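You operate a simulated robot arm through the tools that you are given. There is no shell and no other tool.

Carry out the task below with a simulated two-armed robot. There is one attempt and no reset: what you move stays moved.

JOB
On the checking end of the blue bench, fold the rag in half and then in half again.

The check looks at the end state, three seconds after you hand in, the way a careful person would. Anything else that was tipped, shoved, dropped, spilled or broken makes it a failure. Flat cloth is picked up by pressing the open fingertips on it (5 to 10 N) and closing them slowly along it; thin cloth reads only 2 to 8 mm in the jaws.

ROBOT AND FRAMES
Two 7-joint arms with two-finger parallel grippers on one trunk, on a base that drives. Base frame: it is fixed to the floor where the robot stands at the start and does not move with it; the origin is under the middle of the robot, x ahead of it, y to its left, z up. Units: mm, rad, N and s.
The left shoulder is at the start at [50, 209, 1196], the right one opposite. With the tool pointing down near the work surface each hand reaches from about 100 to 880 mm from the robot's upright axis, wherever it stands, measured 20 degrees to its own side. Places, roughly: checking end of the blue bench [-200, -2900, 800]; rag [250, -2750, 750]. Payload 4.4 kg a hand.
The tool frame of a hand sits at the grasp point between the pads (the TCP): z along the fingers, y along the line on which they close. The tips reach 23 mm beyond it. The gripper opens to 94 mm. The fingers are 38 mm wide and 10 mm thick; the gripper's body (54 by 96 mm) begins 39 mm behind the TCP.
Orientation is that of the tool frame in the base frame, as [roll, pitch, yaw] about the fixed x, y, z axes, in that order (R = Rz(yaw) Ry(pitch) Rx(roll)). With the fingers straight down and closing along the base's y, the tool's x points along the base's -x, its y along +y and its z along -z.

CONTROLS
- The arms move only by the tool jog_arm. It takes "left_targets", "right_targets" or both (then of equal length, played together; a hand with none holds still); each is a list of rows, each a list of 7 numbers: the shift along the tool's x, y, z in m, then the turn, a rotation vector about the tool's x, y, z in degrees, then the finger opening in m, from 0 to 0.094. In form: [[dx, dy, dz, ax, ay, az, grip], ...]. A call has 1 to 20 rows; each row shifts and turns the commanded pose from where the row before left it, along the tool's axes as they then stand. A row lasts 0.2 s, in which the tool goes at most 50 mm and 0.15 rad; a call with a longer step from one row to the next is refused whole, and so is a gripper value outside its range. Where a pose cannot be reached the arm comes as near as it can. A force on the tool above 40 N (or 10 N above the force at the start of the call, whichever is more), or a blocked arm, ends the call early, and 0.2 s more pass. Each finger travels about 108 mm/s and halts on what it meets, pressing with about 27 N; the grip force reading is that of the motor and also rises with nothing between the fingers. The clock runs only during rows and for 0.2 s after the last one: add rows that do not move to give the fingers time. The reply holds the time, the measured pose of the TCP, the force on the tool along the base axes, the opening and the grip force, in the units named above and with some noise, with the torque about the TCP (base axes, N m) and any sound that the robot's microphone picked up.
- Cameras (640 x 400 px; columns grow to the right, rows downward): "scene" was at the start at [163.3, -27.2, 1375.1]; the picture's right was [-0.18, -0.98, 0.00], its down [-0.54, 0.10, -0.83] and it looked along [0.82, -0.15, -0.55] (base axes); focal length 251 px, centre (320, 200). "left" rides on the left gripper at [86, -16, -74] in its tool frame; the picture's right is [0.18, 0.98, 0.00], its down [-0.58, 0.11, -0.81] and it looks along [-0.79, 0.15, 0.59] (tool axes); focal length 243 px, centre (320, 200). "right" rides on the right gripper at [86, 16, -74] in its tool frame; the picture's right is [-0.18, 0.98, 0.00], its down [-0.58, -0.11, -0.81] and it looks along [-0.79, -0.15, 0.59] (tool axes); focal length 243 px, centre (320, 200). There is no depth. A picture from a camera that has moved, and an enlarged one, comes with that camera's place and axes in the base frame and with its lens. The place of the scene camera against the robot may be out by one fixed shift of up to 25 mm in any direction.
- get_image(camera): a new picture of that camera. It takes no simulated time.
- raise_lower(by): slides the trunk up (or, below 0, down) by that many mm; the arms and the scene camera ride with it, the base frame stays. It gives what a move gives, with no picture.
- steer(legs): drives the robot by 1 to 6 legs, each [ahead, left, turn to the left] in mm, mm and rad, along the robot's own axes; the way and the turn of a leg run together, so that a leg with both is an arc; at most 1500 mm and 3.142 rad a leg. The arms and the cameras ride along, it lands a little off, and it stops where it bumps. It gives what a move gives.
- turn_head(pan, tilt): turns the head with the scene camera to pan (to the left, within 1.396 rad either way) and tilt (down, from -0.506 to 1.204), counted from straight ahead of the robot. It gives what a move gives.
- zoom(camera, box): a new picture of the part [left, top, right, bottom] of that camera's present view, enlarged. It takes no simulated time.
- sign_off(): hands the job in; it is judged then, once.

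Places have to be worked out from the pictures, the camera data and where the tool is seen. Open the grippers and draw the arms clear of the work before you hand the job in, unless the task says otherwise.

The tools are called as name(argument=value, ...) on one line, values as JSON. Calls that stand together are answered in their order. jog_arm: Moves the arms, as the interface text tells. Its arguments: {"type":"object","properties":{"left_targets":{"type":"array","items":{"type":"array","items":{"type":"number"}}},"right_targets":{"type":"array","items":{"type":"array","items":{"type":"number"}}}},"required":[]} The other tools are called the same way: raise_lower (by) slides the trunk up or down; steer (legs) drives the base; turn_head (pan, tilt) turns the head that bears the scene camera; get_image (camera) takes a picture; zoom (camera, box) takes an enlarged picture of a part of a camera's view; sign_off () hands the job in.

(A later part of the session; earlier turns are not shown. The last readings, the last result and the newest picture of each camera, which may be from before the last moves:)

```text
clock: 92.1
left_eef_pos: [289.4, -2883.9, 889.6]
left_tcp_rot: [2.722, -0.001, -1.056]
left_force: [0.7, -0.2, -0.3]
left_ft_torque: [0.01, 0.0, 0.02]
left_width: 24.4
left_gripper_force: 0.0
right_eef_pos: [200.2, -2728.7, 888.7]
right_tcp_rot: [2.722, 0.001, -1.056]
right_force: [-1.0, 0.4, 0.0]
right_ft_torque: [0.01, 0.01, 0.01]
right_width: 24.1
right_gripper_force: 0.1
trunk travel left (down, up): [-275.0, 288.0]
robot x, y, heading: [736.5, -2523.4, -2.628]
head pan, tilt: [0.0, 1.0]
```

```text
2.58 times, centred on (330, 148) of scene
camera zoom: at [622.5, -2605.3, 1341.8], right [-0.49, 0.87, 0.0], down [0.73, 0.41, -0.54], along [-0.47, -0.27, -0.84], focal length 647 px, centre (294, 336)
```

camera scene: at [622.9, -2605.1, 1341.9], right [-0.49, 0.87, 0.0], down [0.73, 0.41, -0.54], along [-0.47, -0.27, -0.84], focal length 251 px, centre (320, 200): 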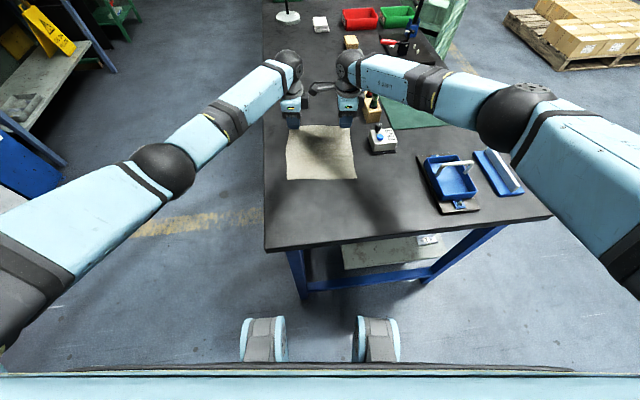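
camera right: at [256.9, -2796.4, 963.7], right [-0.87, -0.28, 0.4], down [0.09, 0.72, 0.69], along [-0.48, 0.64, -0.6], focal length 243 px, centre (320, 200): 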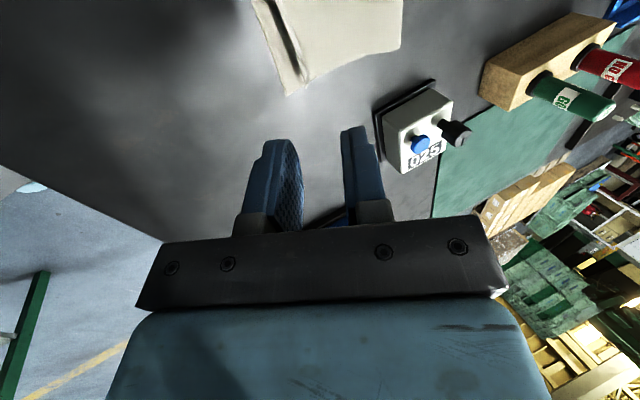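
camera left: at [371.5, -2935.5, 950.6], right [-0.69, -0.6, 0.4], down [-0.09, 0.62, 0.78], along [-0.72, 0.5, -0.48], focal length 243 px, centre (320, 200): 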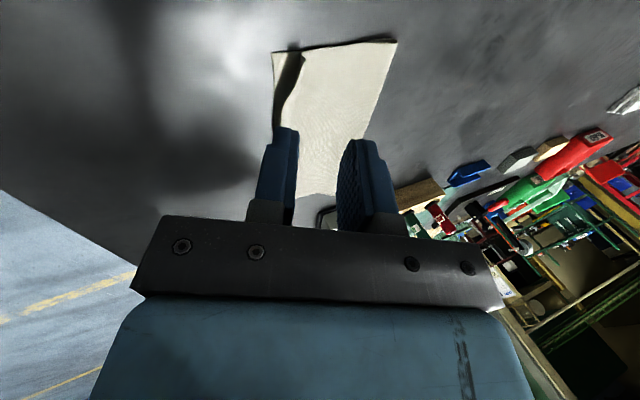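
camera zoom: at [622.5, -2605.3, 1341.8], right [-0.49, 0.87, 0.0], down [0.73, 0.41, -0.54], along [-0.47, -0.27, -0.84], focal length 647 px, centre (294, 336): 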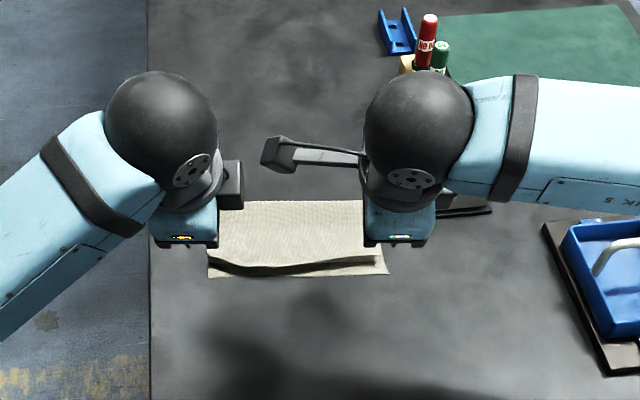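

The first fold worked. The top edge lies 5-15 mm short of the near edge, lifting slightly in the middle. I level the hands and move them up and apart for a clear look.

jog_arm(left_targets=[[0.01, 0, -0.01, 4, 0, 0, 0.024], [0.012, 0, -0.01, 4, 0, 0, 0.024], [0.012, 0, -0.01, 4, 0, 0, 0.024], [0.012, 0, -0.01, 4, 0, 0, 0.024], [0.012, 0, -0.01, 4, 0, 0, 0.024], [0.012, -0.01, -0.01, 4, 0, 0, 0.024], [0.012, -0.02, -0.01, 0, 0, 0, 0.024], [0.012, -0.02, 0, 0, 0, 0, 0.024], [0, 0, 0, 0, 0, 0, 0.024]], right_targets=[[-0.01, 0, -0.01, 4, 0, 0, 0.024], [-0.014, 0, -0.01, 4, 0, 0, 0.024], [-0.016, 0, -0.01, 4, 0, 0, 0.024], [-0.016, 0, -0.01, 4, 0, 0, 0.024], [-0.016, 0, -0.01, 4, 0, 0, 0.024], [-0.016, -0.01, -0.01, 4, 0, 0, 0.024], [-0.016, -0.02, -0.01, 0, 0, 0, 0.024], [-0.016, -0.02, 0, 0, 0, 0, 0.024], [0, 0, 0, 0, 0, 0, 0.024]])

zoom(camera="scene", box=[260, 110, 400, 210])

get_image(camera="scene")

```text
clock: 94.1
left_eef_pos: [390.4, -2933.5, 955.1]
left_tcp_rot: [-3.141, 0.0, -1.057]
left_force: [0.4, 0.0, 0.0]
left_ft_torque: [-0.03, -0.02, -0.02]
left_width: 24.2
left_gripper_force: 0.0
right_eef_pos: [197.0, -2591.8, 955.2]
right_tcp_rot: [-3.14, -0.001, -1.055]
right_force: [-0.9, -0.2, 0.6]
right_ft_torque: [0.02, 0.01, -0.02]
right_width: 23.8
right_gripper_force: 0.1
trunk travel left (down, up): [-275.0, 288.0]
robot x, y, heading: [732.8, -2529.2, -2.629]
head pan, tilt: [0.0, 1.0]
```

```text
4.00 times, centred on (330, 160) of scene
camera zoom: at [622.3, -2605.6, 1341.8], right [-0.49, 0.87, 0.0], down [0.73, 0.41, -0.54], along [-0.47, -0.27, -0.84], focal length 1003 px, centre (280, 360)
```

zoom: 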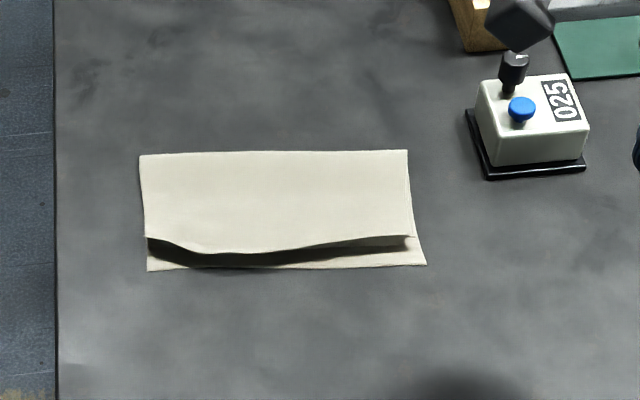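

```text
taken
camera scene: at [622.3, -2605.6, 1341.8], right [-0.49, 0.87, 0.0], down [0.73, 0.41, -0.54], along [-0.47, -0.27, -0.84], focal length 251 px, centre (320, 200)
```

scene: 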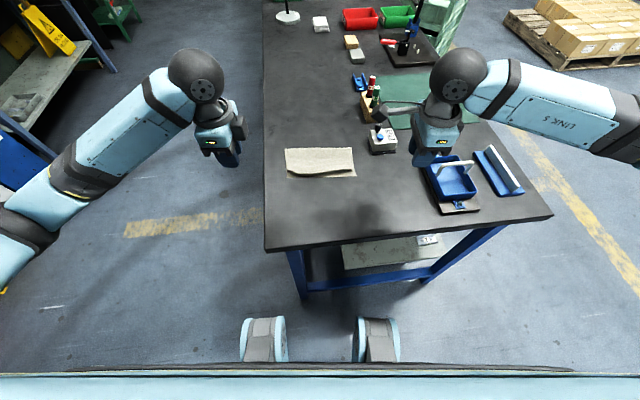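

The fold is neat. Part of the top layer near its edge seems to be lifted rather than short, since its visible length is about 25 mm less than the cloth should give. I check the edge from the wrist cameras.

get_image(camera="left")

get_image(camera="right")

zoom(camera="scene", box=[275, 135, 370, 190])

```text
taken
camera left: at [448.4, -2999.7, 1029.9], right [-0.76, -0.64, 0.0], down [-0.38, 0.45, 0.81], along [-0.52, 0.62, -0.59], focal length 243 px, centre (320, 200)
```

left: 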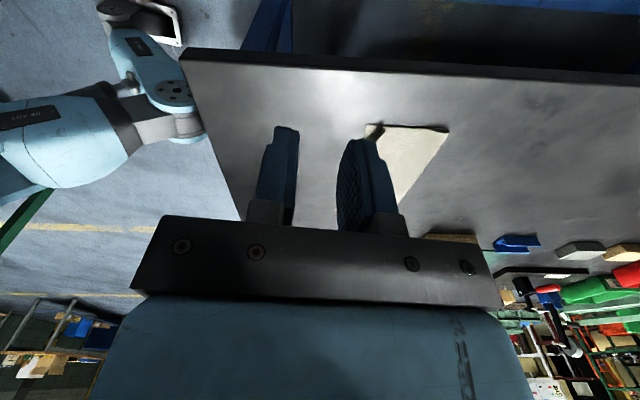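

```text
taken
camera right: at [225.9, -2674.9, 1030.7], right [-0.95, -0.32, 0.0], down [-0.19, 0.56, 0.81], along [-0.26, 0.76, -0.59], focal length 243 px, centre (320, 200)
```

right: 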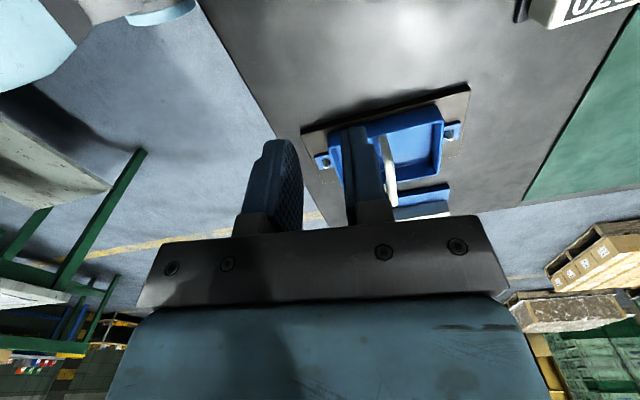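

```text
6.74 times, centred on (322, 162) of scene
camera zoom: at [622.3, -2605.6, 1341.8], right [-0.49, 0.87, 0.0], down [0.73, 0.41, -0.54], along [-0.47, -0.27, -0.84], focal length 1689 px, centre (303, 453)
```

zoom: 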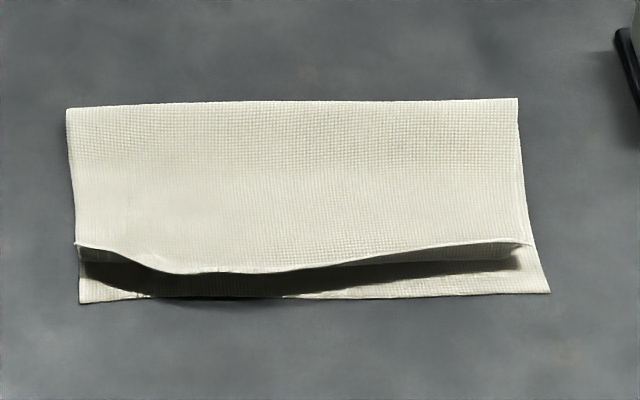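

The top edge is standing up as a small ridge, with the hem curled under on the right, so it only needs smoothing toward me. I bring both hands back with closed fingers above the top layer, at about 632 ahead and ±88 lateral.

jog_arm(left_targets=[[-0.0095, 0.01326, 0.0095, 0, 0, 0, 0.0], [-0.0095, 0.01326, 0.0095, 0, 0, 0, 0.0], [-0.0095, 0.01326, 0.0095, 0, 0, 0, 0.0], [-0.0095, 0.01326, 0.0095, 0, 0, 0, 0.0], [-0.0095, 0.01326, 0.0095, 0, 0, 0, 0.0], [-0.0095, 0.01326, 0.0095, 0, 0, 0, 0.0], [-0.0095, 0.01326, 0.0095, 0, 0, 0, 0.0], [-0.0095, 0.01326, 0.0095, 0, 0, 0, 0.0], [-0.0095, 0.01326, 0.0095, 0, 0, 0, 0.0], [-0.0095, 0.01326, 0.0095, 0, 0, 0, 0.0], [0, 0, 0.02, 0, 0, 0, 0.0], [0, 0, 0.02, 0, 0, 0, 0.0], [0, 0, 0, 0, 0, 0, 0.0]], right_targets=[[0.01215, 0.01324, 0.0095, 0, 0, 0, 0.0], [0.01215, 0.01324, 0.0095, 0, 0, 0, 0.0], [0.01215, 0.01324, 0.0095, 0, 0, 0, 0.0], [0.01215, 0.01324, 0.0095, 0, 0, 0, 0.0], [0.01215, 0.01324, 0.0095, 0, 0, 0, 0.0], [0.01215, 0.01324, 0.0095, 0, 0, 0, 0.0], [0.01215, 0.01324, 0.0095, 0, 0, 0, 0.0], [0.01215, 0.01324, 0.0095, 0, 0, 0, 0.0], [0.01215, 0.01324, 0.0095, 0, 0, 0, 0.0], [0.01215, 0.01324, 0.0095, 0, 0, 0, 0.0], [0, 0, 0.02, 0, 0, 0, 0.0], [0, 0, 0.02, 0, 0, 0, 0.0], [0, 0, 0, 0, 0, 0, 0.0]])

get_image(camera="left")

get_image(camera="right")

zoom(camera="scene", box=[240, 80, 420, 205])

```text
clock: 96.9
left_eef_pos: [228.3, -2915.1, 821.7]
left_tcp_rot: [-3.141, 0.0, -1.055]
left_force: [-0.6, 0.8, 0.3]
left_ft_torque: [-0.02, 0.04, 0.0]
left_width: 0.1
left_gripper_force: 26.7
right_eef_pos: [142.8, -2763.8, 819.8]
right_tcp_rot: [-3.142, 0.001, -1.056]
right_force: [0.6, -0.5, 0.6]
right_ft_torque: [0.02, -0.03, -0.02]
right_width: 0.0
right_gripper_force: 27.2
trunk travel left (down, up): [-275.0, 288.0]
robot x, y, heading: [730.9, -2526.4, -2.627]
head pan, tilt: [0.0, 1.0]
```

```text
taken
camera left: at [286.2, -2981.7, 895.6], right [-0.76, -0.64, 0.0], down [-0.38, 0.45, 0.81], along [-0.52, 0.62, -0.59], focal length 243 px, centre (320, 200)
```

left: 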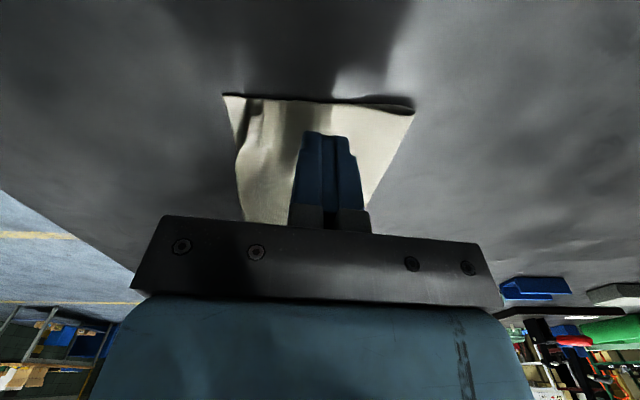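

```text
taken
camera right: at [171.3, -2845.6, 896.0], right [-0.95, -0.32, 0.0], down [-0.19, 0.56, 0.81], along [-0.26, 0.76, -0.59], focal length 243 px, centre (320, 200)
```

right: 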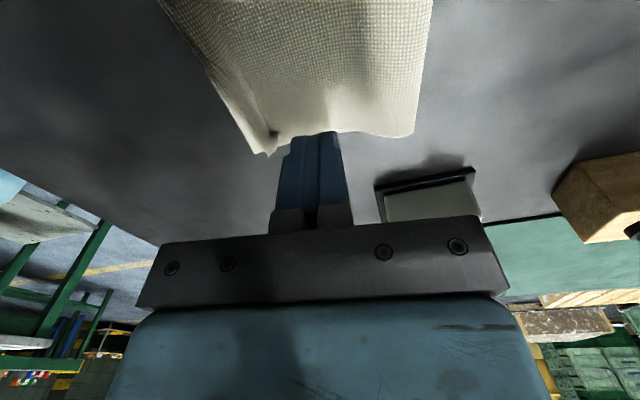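

```text
3.20 times, centred on (330, 142) of scene
camera zoom: at [622.9, -2605.1, 1341.9], right [-0.49, 0.87, 0.0], down [0.73, 0.41, -0.54], along [-0.47, -0.27, -0.84], focal length 802 px, centre (288, 384)
```

zoom: 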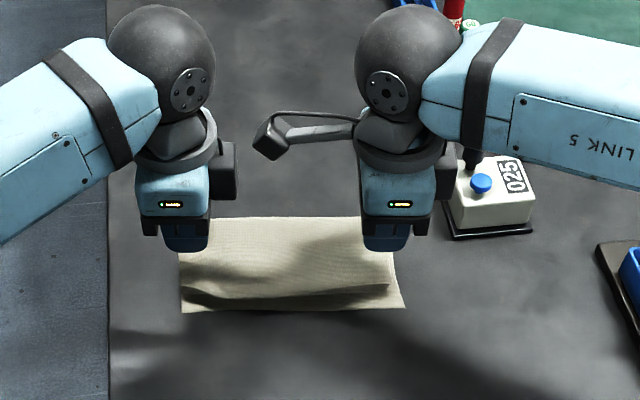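

The closed empty jaws read 0.0-0.1 mm, so the earlier 1.4-1.9 mm was indeed cloth. The fingers are at 631 ahead, above the flat part of the top layer; I lower them 22 mm.

jog_arm(left_targets=[[0, 0, 0.005, 0, 0, 0, 0.0], [0, 0, 0.005, 0, 0, 0, 0.0], [0, 0, 0.005, 0, 0, 0, 0.0], [0, 0, 0.005, 0, 0, 0, 0.0], [0, 0, 0.003, 0, 0, 0, 0.0], [0, 0, 0, 0, 0, 0, 0.0]], right_targets=[[0, 0, 0.005, 0, 0, 0, 0.0], [0, 0, 0.005, 0, 0, 0, 0.0], [0, 0, 0.005, 0, 0, 0, 0.0], [0, 0, 0.005, 0, 0, 0, 0.0], [0, 0, 0.002, 0, 0, 0, 0.0], [0, 0, 0, 0, 0, 0, 0.0]])

```text
clock: 98.3
left_eef_pos: [230.4, -2914.5, 797.3]
left_tcp_rot: [3.14, 0.0, -1.056]
left_force: [-0.8, 0.6, -0.8]
left_ft_torque: [0.02, -0.02, -0.02]
left_width: 0.1
left_gripper_force: 26.7
right_eef_pos: [142.3, -2763.2, 798.4]
right_tcp_rot: [3.141, 0.002, -1.053]
right_force: [0.2, -0.1, -0.2]
right_ft_torque: [0.01, 0.01, 0.03]
right_width: 0.1
right_gripper_force: 27.2
trunk travel left (down, up): [-275.0, 288.0]
robot x, y, heading: [736.3, -2527.1, -2.629]
head pan, tilt: [0.0, 1.0]
```

No contact at 797-798 yet; I lower by 1 mm steps until a light touch.

jog_arm(left_targets=[[0, 0, 0.001, 0, 0, 0, 0.0], [0, 0, 0.001, 0, 0, 0, 0.0], [0, 0, 0.001, 0, 0, 0, 0.0], [0, 0, 0, 0, 0, 0, 0.0]], right_targets=[[0, 0, 0.001, 0, 0, 0, 0.0], [0, 0, 0.001, 0, 0, 0, 0.0], [0, 0, 0.001, 0, 0, 0, 0.0], [0, 0, 0, 0, 0, 0, 0.0]])

```text
clock: 99.3
left_eef_pos: [228.9, -2915.5, 794.4]
left_tcp_rot: [3.141, 0.0, -1.057]
left_force: [0.4, -0.1, 1.4]
left_ft_torque: [0.01, 0.0, -0.03]
left_width: 0.0
left_gripper_force: 26.8
right_eef_pos: [142.6, -2764.1, 796.2]
right_tcp_rot: [3.141, 0.0, -1.058]
right_force: [0.9, 0.4, 0.6]
right_ft_torque: [-0.01, 0.03, 0.0]
right_width: 0.0
right_gripper_force: 27.4
trunk travel left (down, up): [-275.0, 288.0]
robot x, y, heading: [733.3, -2523.5, -2.628]
head pan, tilt: [0.0, 1.0]
```

Left is just touching (1.4 N), right not quite. I lower the left 0.8 mm and the right 1.4 mm.

jog_arm(left_targets=[[0, 0, 0.0004, 0, 0, 0, 0.0], [0, 0, 0.0004, 0, 0, 0, 0.0], [0, 0, 0, 0, 0, 0, 0.0]], right_targets=[[0, 0, 0.0007, 0, 0, 0, 0.0], [0, 0, 0.0007, 0, 0, 0, 0.0], [0, 0, 0, 0, 0, 0, 0.0]])

```text
clock: 100.1
left_eef_pos: [228.5, -2914.5, 795.2]
left_tcp_rot: [3.14, -0.001, -1.055]
left_force: [-1.4, -0.7, 6.3]
left_ft_torque: [-0.04, 0.03, 0.02]
left_width: 0.0
left_gripper_force: 26.9
right_eef_pos: [143.1, -2764.1, 795.2]
right_tcp_rot: [3.141, 0.001, -1.057]
right_force: [-0.3, 0.3, 1.0]
right_ft_torque: [0.03, -0.01, 0.0]
right_width: 0.0
right_gripper_force: 26.9
trunk travel left (down, up): [-275.0, 288.0]
robot x, y, heading: [730.6, -2528.6, -2.627]
head pan, tilt: [0.0, 1.0]
```

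Left presses with 6 N, right with 1 N. I lower the right 0.7 mm more and then drag both 10 mm toward me, slowly.

jog_arm(left_targets=[[0, 0, 0, 0, 0, 0, 0.0], [0, 0, 0, 0, 0, 0, 0.0], [0, -0.002, 0, 0, 0, 0, 0.0], [0, -0.002, 0, 0, 0, 0, 0.0], [0, -0.002, 0, 0, 0, 0, 0.0], [0, -0.002, 0, 0, 0, 0, 0.0], [0, -0.002, 0, 0, 0, 0, 0.0], [0, 0, 0, 0, 0, 0, 0.0]], right_targets=[[0, 0, 0.0004, 0, 0, 0, 0.0], [0, 0, 0.0003, 0, 0, 0, 0.0], [0, -0.002, 0, 0, 0, 0, 0.0], [0, -0.002, 0, 0, 0, 0, 0.0], [0, -0.002, 0, 0, 0, 0, 0.0], [0, -0.002, 0, 0, 0, 0, 0.0], [0, -0.002, 0, 0, 0, 0, 0.0], [0, 0, 0, 0, 0, 0, 0.0]])

zoom(camera="scene", box=[260, 130, 380, 205])

zoom(camera="right", box=[140, 0, 460, 200])

zoom(camera="left", box=[180, 60, 440, 222])

```text
clock: 101.9
left_eef_pos: [238.1, -2909.8, 794.2]
left_tcp_rot: [3.141, -0.001, -1.056]
left_force: [-1.2, -0.2, 5.0]
left_ft_torque: [0.02, 0.02, 0.0]
left_width: 0.0
left_gripper_force: 26.9
right_eef_pos: [151.4, -2760.1, 794.5]
right_tcp_rot: [3.139, 0.0, -1.057]
right_force: [-1.5, -0.8, 9.0]
right_ft_torque: [0.06, 0.04, 0.02]
right_width: 0.2
right_gripper_force: 27.6
trunk travel left (down, up): [-275.0, 288.0]
robot x, y, heading: [732.4, -2524.0, -2.623]
head pan, tilt: [0.0, 1.0]
```

```text
5.33 times, centred on (320, 168) of scene
camera zoom: at [623.8, -2604.6, 1342.0], right [-0.49, 0.87, 0.0], down [0.73, 0.41, -0.54], along [-0.47, -0.27, -0.84], focal length 1337 px, centre (320, 373)
```

zoom: 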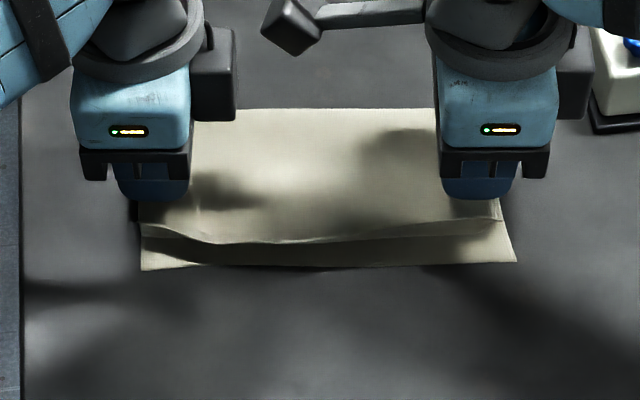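

```text
2.00 times, centred on (300, 100) of right
camera zoom: at [180.1, -2841.2, 869.8], right [-0.95, -0.32, 0.0], down [-0.19, 0.56, 0.81], along [-0.26, 0.76, -0.59], focal length 485 px, centre (360, 400)
```

zoom: 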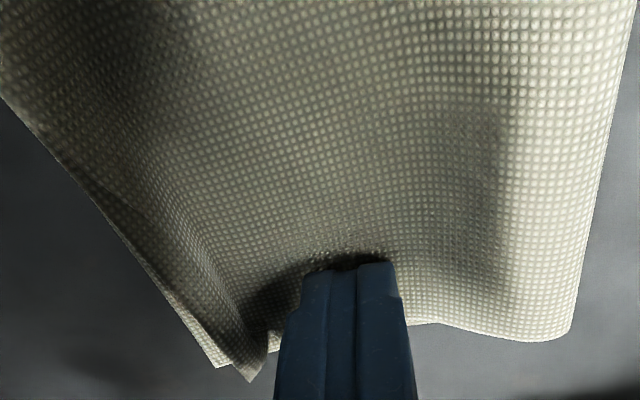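

```text
2.46 times, centred on (310, 141) of left
camera zoom: at [295.9, -2977.0, 869.3], right [-0.76, -0.64, 0.0], down [-0.38, 0.45, 0.81], along [-0.52, 0.62, -0.59], focal length 597 px, centre (345, 345)
```

zoom: 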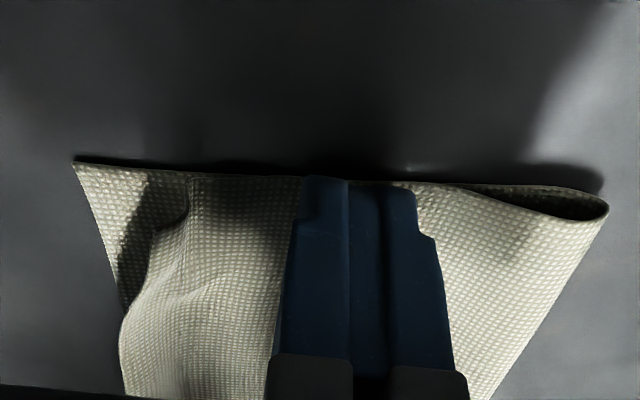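

The drag moved the whole rag about 10 mm toward me, both layers together, so it did not straighten the edge. I lift both hands clear and move the left one outward to look along the near edge from the side.

jog_arm(left_targets=[[0, 0, -0.008, 0, 0, 0, 0.0], [0, 0, -0.015, 0, 0, 0, 0.0], [0.01, 0, -0.015, 0, 0, 0, 0.0], [0.015, -0.005, -0.015, 0, 0, 0, 0.0], [0.02, -0.008, -0.01, 0, 0, 0, 0.0], [0.02, -0.008, 0, 0, 0, 0, 0.0], [0.02, -0.008, 0, 0, 0, 0, 0.0], [0.015, 0, 0, 0, 0, 0, 0.0], [0, 0, 0, 0, 0, 0, 0.0]], right_targets=[[0, 0, -0.008, 0, 0, 0, 0.0], [0, 0, -0.015, 0, 0, 0, 0.0], [-0.01, 0, -0.015, 0, 0, 0, 0.0], [-0.015, -0.005, -0.015, 0, 0, 0, 0.0], [-0.02, -0.008, -0.015, 0, 0, 0, 0.0], [-0.02, -0.008, -0.015, 0, 0, 0, 0.0], [-0.02, -0.008, -0.015, 0, 0, 0, 0.0], [-0.015, 0, -0.015, 0, 0, 0, 0.0], [0, 0, 0, 0, 0, 0, 0.0]])

get_image(camera="left")

zoom(camera="left", box=[180, 80, 440, 225])

zoom(camera="scene", box=[275, 135, 370, 195])

```text
clock: 103.9
left_eef_pos: [310.5, -2982.6, 855.9]
left_tcp_rot: [-3.141, 0.0, -1.054]
left_force: [-0.1, 0.1, 0.1]
left_ft_torque: [0.01, -0.01, 0.01]
left_width: 0.0
left_gripper_force: 27.1
right_eef_pos: [126.3, -2657.3, 906.4]
right_tcp_rot: [-3.141, 0.002, -1.054]
right_force: [0.2, 0.8, -0.2]
right_ft_torque: [0.07, 0.02, 0.03]
right_width: 0.0
right_gripper_force: 26.9
trunk travel left (down, up): [-275.0, 288.0]
robot x, y, heading: [733.7, -2527.6, -2.625]
head pan, tilt: [0.0, 1.0]
```

```text
taken
camera left: at [369.4, -3050.0, 931.1], right [-0.76, -0.64, 0.0], down [-0.38, 0.45, 0.81], along [-0.52, 0.62, -0.59], focal length 243 px, centre (320, 200)
```

left: 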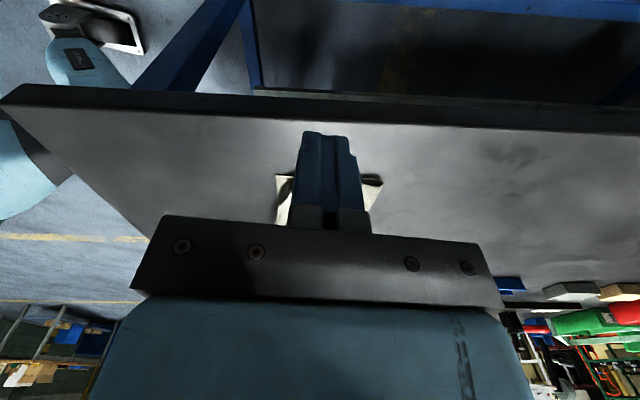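

```text
2.46 times, centred on (310, 152) of left
camera zoom: at [369.4, -3050.0, 931.1], right [-0.76, -0.64, 0.0], down [-0.38, 0.45, 0.81], along [-0.52, 0.62, -0.59], focal length 597 px, centre (345, 317)
```

zoom: 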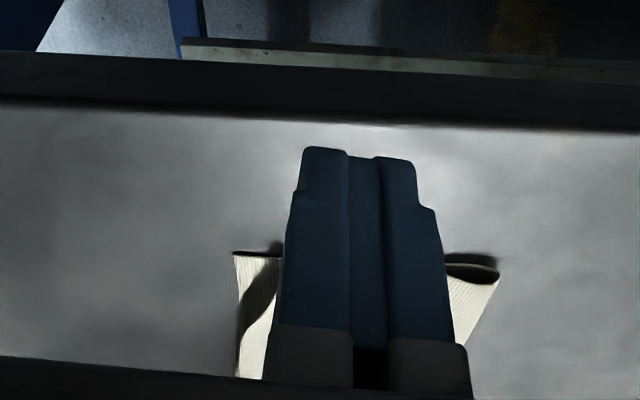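

```text
6.67 times, centred on (322, 165) of scene
camera zoom: at [622.6, -2605.3, 1341.8], right [-0.49, 0.87, 0.0], down [0.73, 0.41, -0.54], along [-0.47, -0.27, -0.84], focal length 1671 px, centre (303, 433)
```

zoom: 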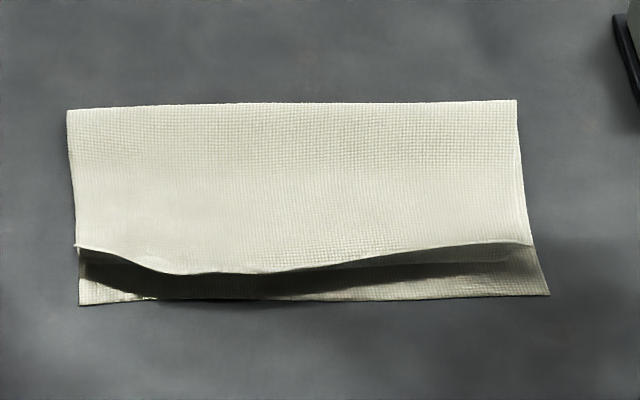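

The closed fingers hide the edge from the left camera. I open the left jaws wide to look between them.

jog_arm(left_targets=[[0, 0, 0, 0, 0, 0, 0.094], [0, 0, 0, 0, 0, 0, 0.094], [0, 0, 0, 0, 0, 0, 0.094]])

zoom(camera="left", box=[230, 130, 430, 235])

```text
clock: 104.7
left_eef_pos: [313.0, -2983.0, 856.9]
left_tcp_rot: [-3.141, 0.0, -1.055]
left_force: [-1.1, 0.2, -0.4]
left_ft_torque: [-0.01, 0.01, 0.01]
left_width: 93.8
left_gripper_force: 0.0
right_eef_pos: [126.3, -2657.1, 906.8]
right_tcp_rot: [3.142, 0.0, -1.056]
right_force: [-0.5, -0.4, -0.3]
right_ft_torque: [-0.01, -0.01, -0.01]
right_width: 0.2
right_gripper_force: 27.0
trunk travel left (down, up): [-275.0, 288.0]
robot x, y, heading: [734.1, -2524.8, -2.627]
head pan, tilt: [0.0, 1.0]
```

```text
3.20 times, centred on (330, 182) of left
camera zoom: at [369.4, -3049.8, 931.1], right [-0.76, -0.64, 0.0], down [-0.38, 0.45, 0.81], along [-0.52, 0.62, -0.59], focal length 776 px, centre (288, 256)
```

zoom: 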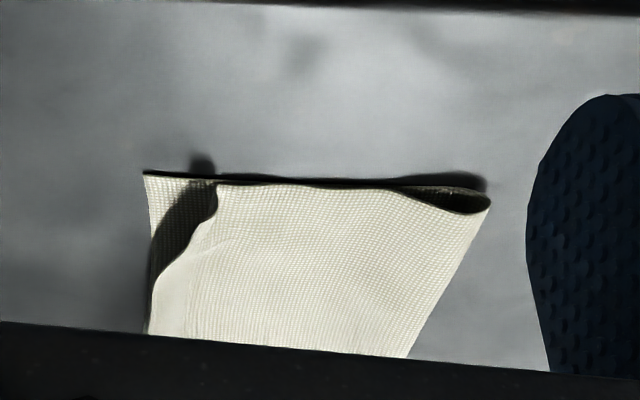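

I zoom further on the near-left corner to see whether the hem is rolled under or simply standing up.

zoom(camera="left", box=[268, 176, 328, 214])

get_image(camera="right")

```text
10.53 times, centred on (298, 195) of left
camera zoom: at [369.4, -3049.8, 931.1], right [-0.76, -0.64, 0.0], down [-0.38, 0.45, 0.81], along [-0.52, 0.62, -0.59], focal length 2554 px, centre (552, 253)
```

zoom: 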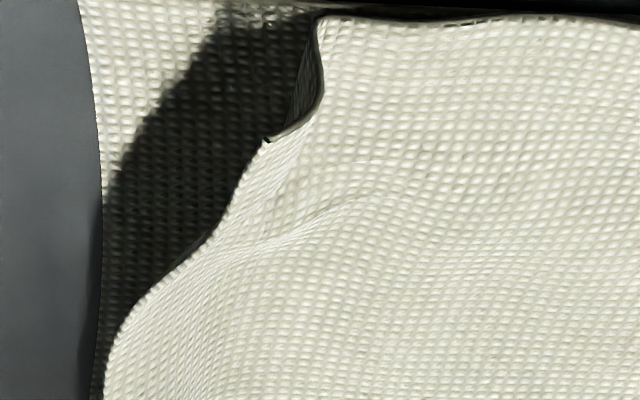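

```text
taken
camera right: at [155.3, -2739.4, 981.9], right [-0.95, -0.32, 0.0], down [-0.19, 0.56, 0.81], along [-0.26, 0.76, -0.59], focal length 243 px, centre (320, 200)
```

right: 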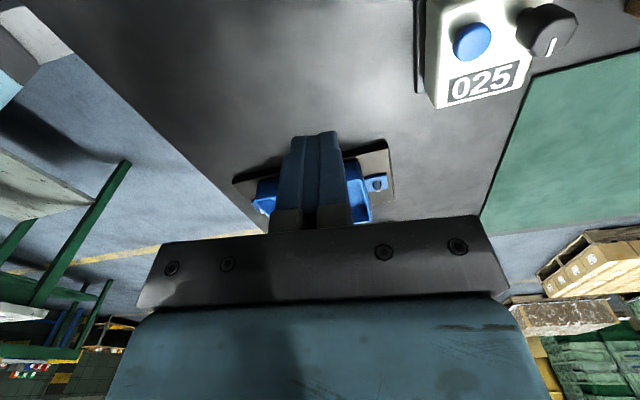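

The picture is clear now: at both corners a strip of about 20 mm of the top layer is tucked under, while the middle of its edge sticks out. The crests are near 587 ahead and the bottom edge near 566. I bring both hands back over the corners with 30 mm jaws to pick up the crests and let the tucked hem drop out.

jog_arm(left_targets=[[-0.0123, 0, 0.004, 0, 0, 0, 0.03], [-0.0123, 0, 0.004, 0, 0, 0, 0.03], [-0.0123, 0, 0.004, 0, 0, 0, 0.03], [-0.0123, 0, 0.004, 0, 0, 0, 0.03], [-0.0123, 0, 0.004, 0, 0, 0, 0.03], [-0.0123, 0, 0.004, 0, 0, 0, 0.03], [-0.0123, 0, 0.004, 0, 0, 0, 0.03], [-0.0123, 0.0006, 0.004, 0, 0, 0, 0.03], [0, 0, 0, 0, 0, 0, 0.03]], right_targets=[[0.0129, 0, 0.0102, 0, 0, 0, 0.03], [0.0129, 0, 0.0102, 0, 0, 0, 0.03], [0.0129, 0, 0.0102, 0, 0, 0, 0.03], [0.0129, 0, 0.0102, 0, 0, 0, 0.03], [0.0129, 0, 0.0102, 0, 0, 0, 0.03], [0.0129, 0, 0.0102, 0, 0, 0, 0.03], [0.0129, 0, 0.0102, 0, 0, 0, 0.03], [0.0129, -0.0015, 0.0102, 0, 0, 0, 0.03], [0, 0, 0, 0, 0, 0, 0.03]])

get_image(camera="left")

get_image(camera="right")

zoom(camera="scene", box=[250, 90, 410, 200])

```text
clock: 106.7
left_eef_pos: [262.8, -2896.8, 824.7]
left_tcp_rot: [3.141, -0.001, -1.057]
left_force: [-0.4, -0.3, -0.3]
left_ft_torque: [0.02, -0.01, -0.03]
left_width: 30.2
left_gripper_force: 0.1
right_eef_pos: [178.5, -2746.4, 825.6]
right_tcp_rot: [3.141, -0.001, -1.056]
right_force: [-0.2, -0.3, -0.4]
right_ft_torque: [0.0, 0.01, -0.02]
right_width: 29.8
right_gripper_force: 0.0
trunk travel left (down, up): [-275.0, 288.0]
robot x, y, heading: [734.2, -2524.9, -2.623]
head pan, tilt: [0.0, 1.0]
```

```text
taken
camera left: at [320.2, -2964.2, 899.4], right [-0.76, -0.64, 0.0], down [-0.38, 0.45, 0.81], along [-0.52, 0.62, -0.59], focal length 243 px, centre (320, 200)
```

left: 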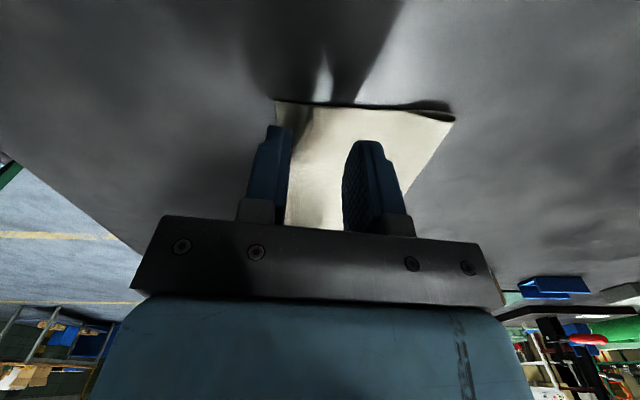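

```text
taken
camera right: at [207.4, -2828.7, 899.9], right [-0.95, -0.32, 0.0], down [-0.19, 0.56, 0.81], along [-0.26, 0.76, -0.59], focal length 243 px, centre (320, 200)
```

right: 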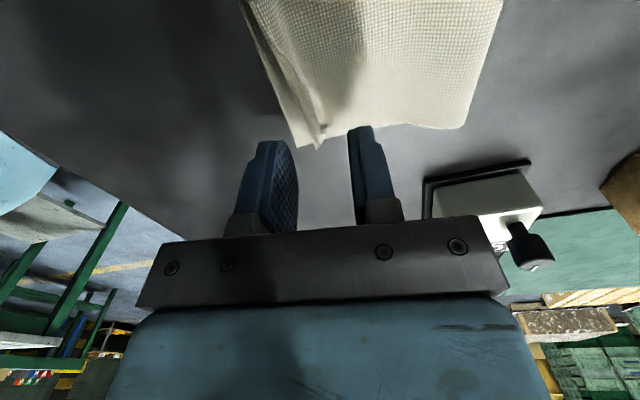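

```text
3.64 times, centred on (330, 145) of scene
camera zoom: at [622.8, -2605.1, 1341.9], right [-0.49, 0.87, 0.0], down [0.73, 0.41, -0.54], along [-0.47, -0.27, -0.84], focal length 912 px, centre (284, 400)
```

zoom: 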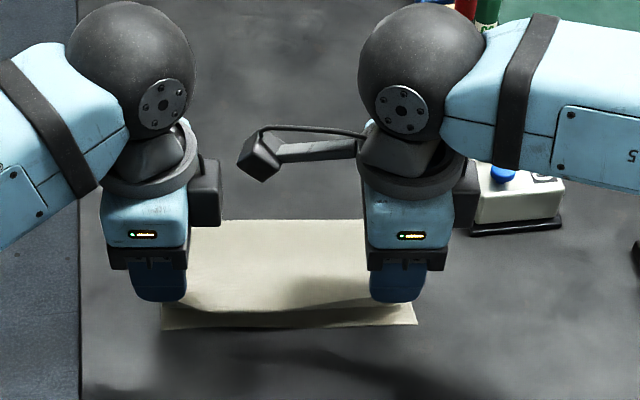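

I zoom both wrist views for the exact position of the crest relative to the jaws.

zoom(camera="right", box=[220, 40, 420, 165])

zoom(camera="left", box=[230, 85, 430, 210])

```text
3.20 times, centred on (320, 102) of right
camera zoom: at [207.4, -2828.7, 899.9], right [-0.95, -0.32, 0.0], down [-0.19, 0.56, 0.81], along [-0.26, 0.76, -0.59], focal length 776 px, centre (320, 512)
```

zoom: 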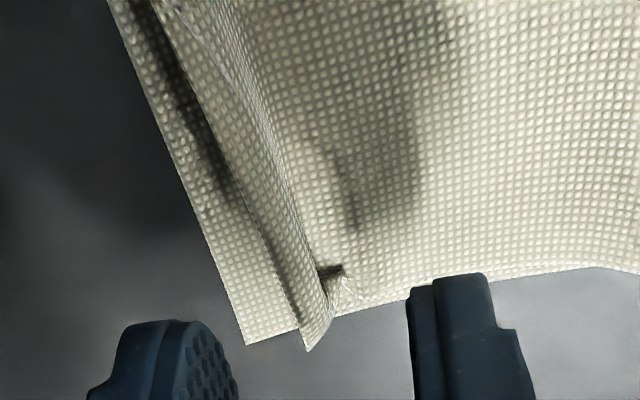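

```text
3.20 times, centred on (330, 148) of left
camera zoom: at [320.2, -2964.2, 899.4], right [-0.76, -0.64, 0.0], down [-0.38, 0.45, 0.81], along [-0.52, 0.62, -0.59], focal length 776 px, centre (288, 368)
```

zoom: 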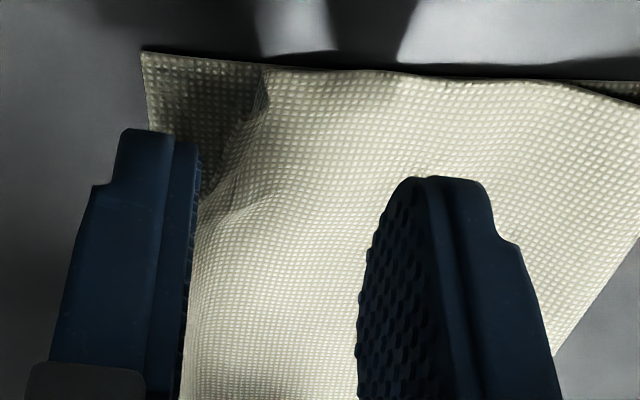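

On the right the edge is only about 10 mm short, with a crease behind it; on the left the corner is tucked under by about 20 mm. I narrow the jaws to take just the crests (16 mm left, 26 mm right) and lower to just above the bottom layer.

jog_arm(left_targets=[[0, -0.0017, 0.004, 0, 0, 0, 0.016], [0, 0, 0.004, 0, 0, 0, 0.016], [0, 0, 0.004, 0, 0, 0, 0.016], [0, 0, 0.004, 0, 0, 0, 0.016], [0, 0, 0.004, 0, 0, 0, 0.016], [0, 0, 0.004, 0, 0, 0, 0.016], [0, 0, 0.003, 0, 0, 0, 0.016], [0, 0, 0, 0, 0, 0, 0.016]], right_targets=[[0, -0.003, 0.004, 0, 0, 0, 0.026], [0, 0, 0.004, 0, 0, 0, 0.026], [0, 0, 0.004, 0, 0, 0, 0.026], [0, 0, 0.004, 0, 0, 0, 0.026], [0, 0, 0.004, 0, 0, 0, 0.026], [0, 0, 0.004, 0, 0, 0, 0.026], [0, 0, 0.003, 0, 0, 0, 0.026], [0, 0, 0, 0, 0, 0, 0.026]])

zoom(camera="right", box=[200, 40, 440, 190])

zoom(camera="left", box=[200, 70, 440, 220])

```text
clock: 108.5
left_eef_pos: [265.6, -2897.2, 798.4]
left_tcp_rot: [3.14, 0.001, -1.059]
left_force: [-0.4, 0.1, 0.3]
left_ft_torque: [-0.03, 0.0, -0.01]
left_width: 16.0
left_gripper_force: 0.0
right_eef_pos: [182.0, -2744.3, 797.9]
right_tcp_rot: [3.141, 0.001, -1.055]
right_force: [-0.4, 0.3, -0.4]
right_ft_torque: [-0.02, -0.01, -0.02]
right_width: 26.1
right_gripper_force: 0.0
trunk travel left (down, up): [-275.0, 288.0]
robot x, y, heading: [735.0, -2529.4, -2.626]
head pan, tilt: [0.0, 1.0]
```

```text
2.67 times, centred on (320, 115) of right
camera zoom: at [210.5, -2827.5, 872.8], right [-0.95, -0.32, 0.0], down [-0.19, 0.56, 0.81], along [-0.26, 0.76, -0.59], focal length 647 px, centre (320, 427)
```

zoom: 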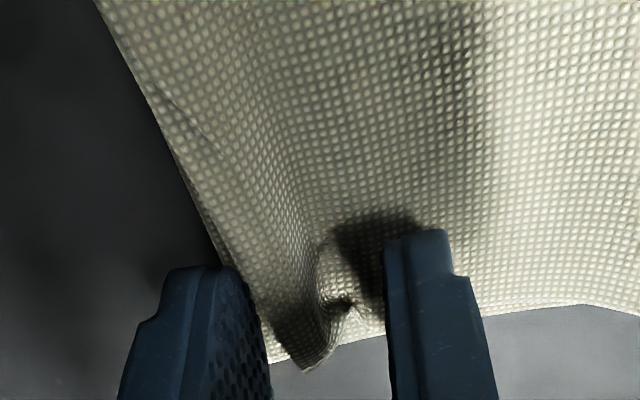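

```text
2.67 times, centred on (320, 145) of left
camera zoom: at [322.0, -2963.7, 872.5], right [-0.76, -0.64, 0.0], down [-0.38, 0.45, 0.81], along [-0.52, 0.62, -0.59], focal length 647 px, centre (320, 347)
```

zoom: 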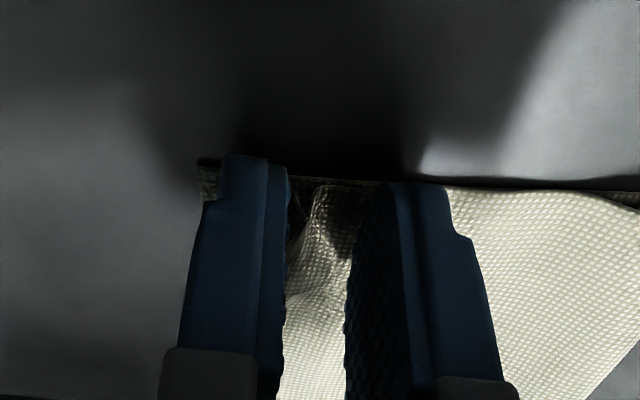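

The crests sit between the jaws on both sides with no load. I lower 2 mm more and close slowly to pick up just the crests.

jog_arm(left_targets=[[0, 0, 0.001, 0, 0, 0, 0.016], [0, 0, 0.001, 0, 0, 0, 0.016], [0, 0, 0, 0, 0, 0, 0.014], [0, 0, 0, 0, 0, 0, 0.012], [0, 0, 0, 0, 0, 0, 0.01], [0, 0, 0, 0, 0, 0, 0.008], [0, 0, 0, 0, 0, 0, 0.006], [0, 0, 0, 0, 0, 0, 0.004], [0, 0, 0, 0, 0, 0, 0.002], [0, 0, 0, 0, 0, 0, 0.0], [0, 0, 0, 0, 0, 0, 0.0], [0, 0, 0, 0, 0, 0, 0.0]], right_targets=[[0, 0, 0.001, 0, 0, 0, 0.026], [0, 0, 0.001, 0, 0, 0, 0.026], [0, 0, 0, 0, 0, 0, 0.023], [0, 0, 0, 0, 0, 0, 0.02], [0, 0, 0, 0, 0, 0, 0.017], [0, 0, 0, 0, 0, 0, 0.014], [0, 0, 0, 0, 0, 0, 0.011], [0, 0, 0, 0, 0, 0, 0.008], [0, 0, 0, 0, 0, 0, 0.005], [0, 0, 0, 0, 0, 0, 0.002], [0, 0, 0, 0, 0, 0, 0.0], [0, 0, 0, 0, 0, 0, 0.0]])

zoom(camera="right", box=[200, 40, 440, 190])

zoom(camera="left", box=[200, 70, 440, 220])

```text
clock: 111.1
left_eef_pos: [265.6, -2896.0, 798.1]
left_tcp_rot: [3.14, 0.0, -1.056]
left_force: [-1.7, -0.4, 5.6]
left_ft_torque: [0.01, 0.05, 0.03]
left_width: 1.5
left_gripper_force: 27.0
right_eef_pos: [183.1, -2744.6, 796.8]
right_tcp_rot: [3.141, -0.002, -1.057]
right_force: [0.8, 0.8, 7.0]
right_ft_torque: [0.04, 0.0, 0.02]
right_width: 1.9
right_gripper_force: 26.8
trunk travel left (down, up): [-275.0, 288.0]
robot x, y, heading: [735.4, -2526.8, -2.625]
head pan, tilt: [0.0, 1.0]
```

```text
2.67 times, centred on (320, 115) of right
camera zoom: at [211.2, -2827.2, 872.5], right [-0.95, -0.32, 0.0], down [-0.19, 0.56, 0.81], along [-0.26, 0.76, -0.59], focal length 647 px, centre (320, 427)
```

zoom: 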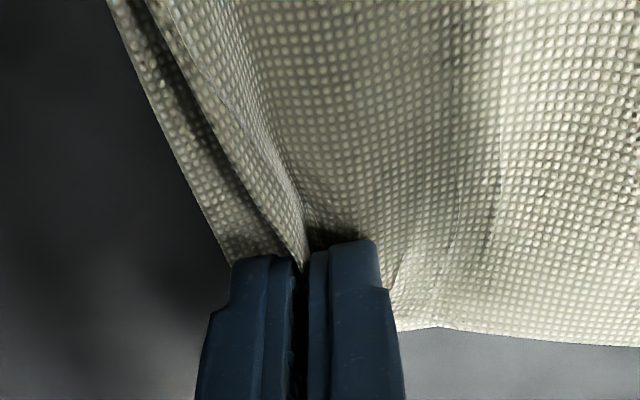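

```text
2.67 times, centred on (320, 145) of left
camera zoom: at [322.5, -2963.2, 871.4], right [-0.76, -0.64, 0.0], down [-0.38, 0.45, 0.81], along [-0.52, 0.62, -0.59], focal length 647 px, centre (320, 347)
```

zoom: 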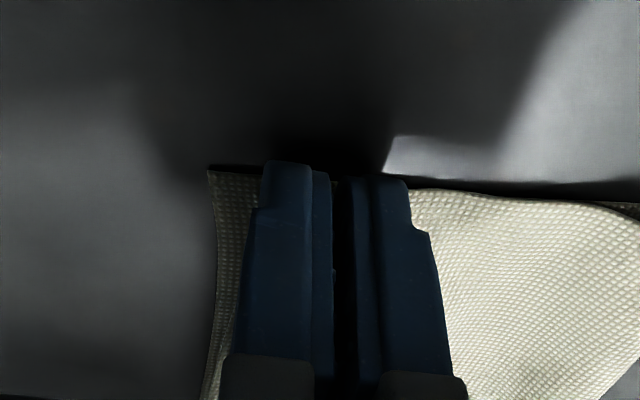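

Both jaws hold cloth (1.5 and 1.9 mm). I lift 12 mm and check that only the top layer comes up.

jog_arm(left_targets=[[0, 0, -0.003, 0, 0, 0, 0], [0, 0, -0.003, 0, 0, 0, 0], [0, 0, -0.003, 0, 0, 0, 0], [0, 0, -0.003, 0, 0, 0, 0], [0, 0, 0, 0, 0, 0, 0]], right_targets=[[0, 0, -0.003, 0, 0, 0, 0], [0, 0, -0.003, 0, 0, 0, 0], [0, 0, -0.003, 0, 0, 0, 0], [0, 0, -0.003, 0, 0, 0, 0], [0, 0, 0, 0, 0, 0, 0]])

zoom(camera="right", box=[180, 10, 460, 185])

zoom(camera="left", box=[200, 70, 440, 220])

zoom(camera="scene", box=[250, 110, 410, 210])

```text
clock: 112.3
left_eef_pos: [264.2, -2898.5, 808.1]
left_tcp_rot: [-3.141, -0.001, -1.056]
left_force: [0.2, 0.1, -0.5]
left_ft_torque: [0.0, -0.02, 0.0]
left_width: 1.6
left_gripper_force: 26.9
right_eef_pos: [182.6, -2744.6, 808.6]
right_tcp_rot: [-3.141, 0.001, -1.056]
right_force: [-0.3, 0.1, 0.1]
right_ft_torque: [-0.01, 0.0, 0.01]
right_width: 1.9
right_gripper_force: 27.0
trunk travel left (down, up): [-275.0, 288.0]
robot x, y, heading: [730.4, -2524.9, -2.629]
head pan, tilt: [0.0, 1.0]
```

```text
2.29 times, centred on (320, 98) of right
camera zoom: at [210.5, -2827.8, 883.1], right [-0.95, -0.32, 0.0], down [-0.19, 0.56, 0.81], along [-0.26, 0.76, -0.59], focal length 555 px, centre (320, 434)
```

zoom: 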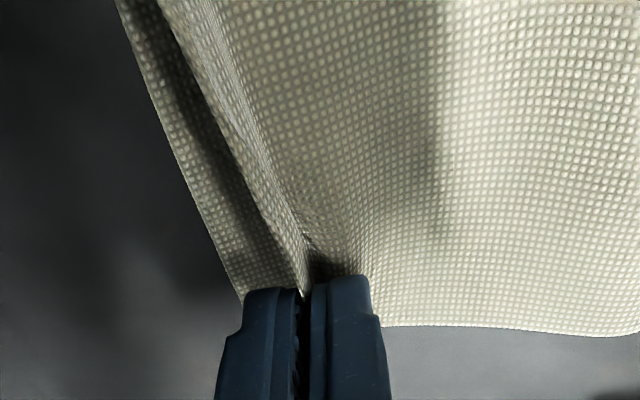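

```text
2.67 times, centred on (320, 145) of left
camera zoom: at [322.0, -2964.1, 882.5], right [-0.76, -0.64, 0.0], down [-0.38, 0.45, 0.81], along [-0.52, 0.62, -0.59], focal length 647 px, centre (320, 347)
```

zoom: 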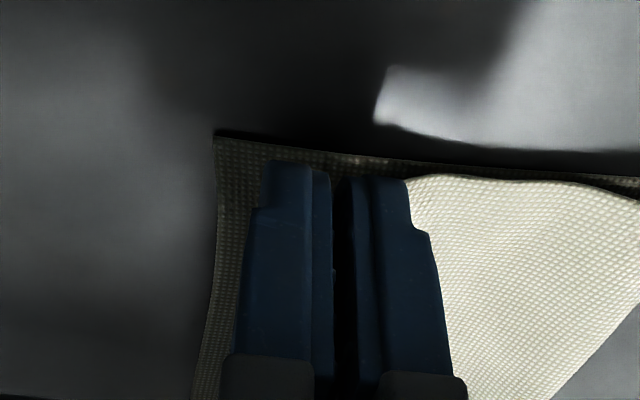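

```text
4.00 times, centred on (330, 160) of scene
camera zoom: at [622.6, -2605.2, 1341.8], right [-0.49, 0.87, 0.0], down [0.73, 0.41, -0.54], along [-0.47, -0.27, -0.84], focal length 1003 px, centre (280, 360)
```

zoom: 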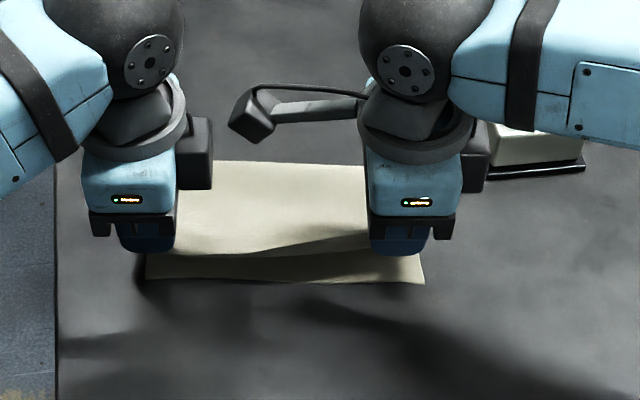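

Only the top layer rises; the bottom near strip stays flat. I lift 30 mm further while moving 15 mm toward me, so that any tucked hem can hang free.

jog_arm(left_targets=[[0, -0.003, -0.006, 0, 0, 0, 0], [0, -0.003, -0.006, 0, 0, 0, 0], [0, -0.003, -0.006, 0, 0, 0, 0], [0, -0.003, -0.006, 0, 0, 0, 0], [0, -0.003, -0.006, 0, 0, 0, 0], [0, 0, 0, 0, 0, 0, 0]], right_targets=[[0, -0.003, -0.006, 0, 0, 0, 0], [0, -0.003, -0.006, 0, 0, 0, 0], [0, -0.003, -0.006, 0, 0, 0, 0], [0, -0.003, -0.006, 0, 0, 0, 0], [0, -0.003, -0.006, 0, 0, 0, 0], [0, 0, 0, 0, 0, 0, 0]])

zoom(camera="right", box=[180, 10, 460, 185])

zoom(camera="left", box=[200, 70, 440, 220])

zoom(camera="scene", box=[250, 110, 410, 210])

```text
clock: 113.7
left_eef_pos: [279.2, -2888.3, 836.6]
left_tcp_rot: [-3.141, 0.001, -1.055]
left_force: [1.0, 0.7, -0.5]
left_ft_torque: [0.0, -0.02, 0.03]
left_width: 1.5
left_gripper_force: 27.5
right_eef_pos: [195.0, -2738.2, 838.1]
right_tcp_rot: [3.141, 0.001, -1.055]
right_force: [-0.6, 0.3, 0.1]
right_ft_torque: [0.0, 0.02, 0.04]
right_width: 1.7
right_gripper_force: 26.5
trunk travel left (down, up): [-275.0, 288.0]
robot x, y, heading: [738.8, -2526.7, -2.628]
head pan, tilt: [0.0, 1.0]
```

```text
2.29 times, centred on (320, 98) of right
camera zoom: at [222.9, -2820.2, 912.9], right [-0.95, -0.32, 0.0], down [-0.19, 0.56, 0.81], along [-0.26, 0.76, -0.59], focal length 555 px, centre (320, 434)
```

zoom: 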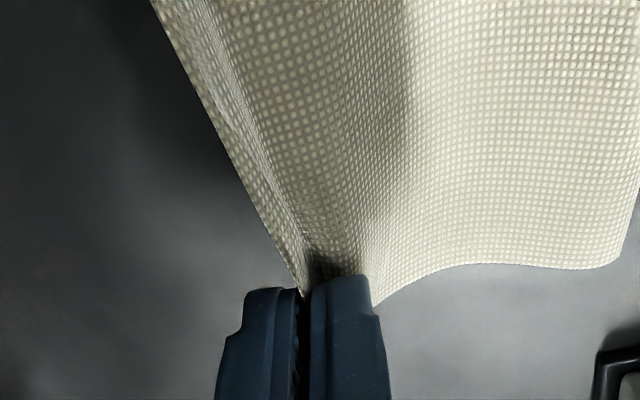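

```text
2.67 times, centred on (320, 145) of left
camera zoom: at [335.5, -2956.2, 912.6], right [-0.76, -0.64, 0.0], down [-0.38, 0.45, 0.81], along [-0.52, 0.62, -0.59], focal length 647 px, centre (320, 347)
```

zoom: 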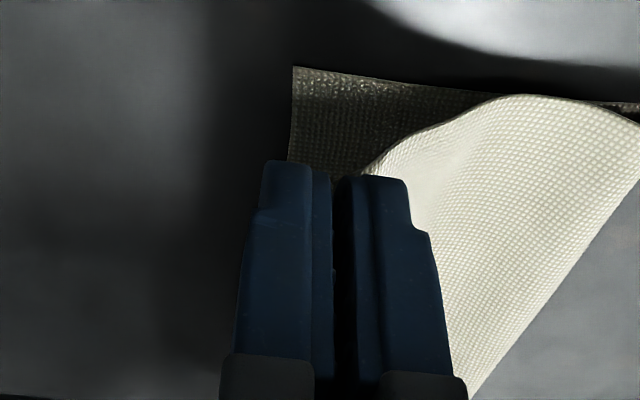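

```text
4.00 times, centred on (330, 160) of scene
camera zoom: at [622.6, -2605.3, 1341.8], right [-0.49, 0.87, 0.0], down [0.73, 0.41, -0.54], along [-0.47, -0.27, -0.84], focal length 1003 px, centre (280, 360)
```

zoom: 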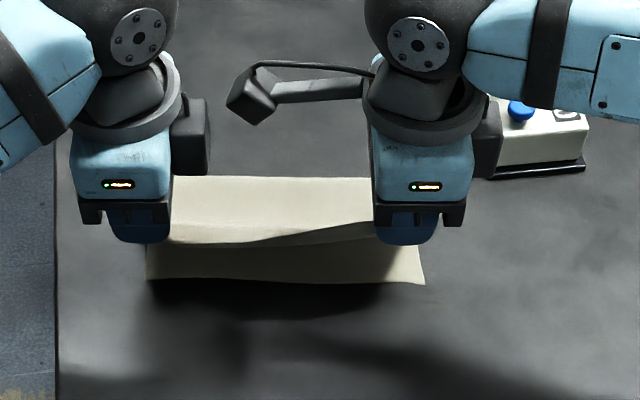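

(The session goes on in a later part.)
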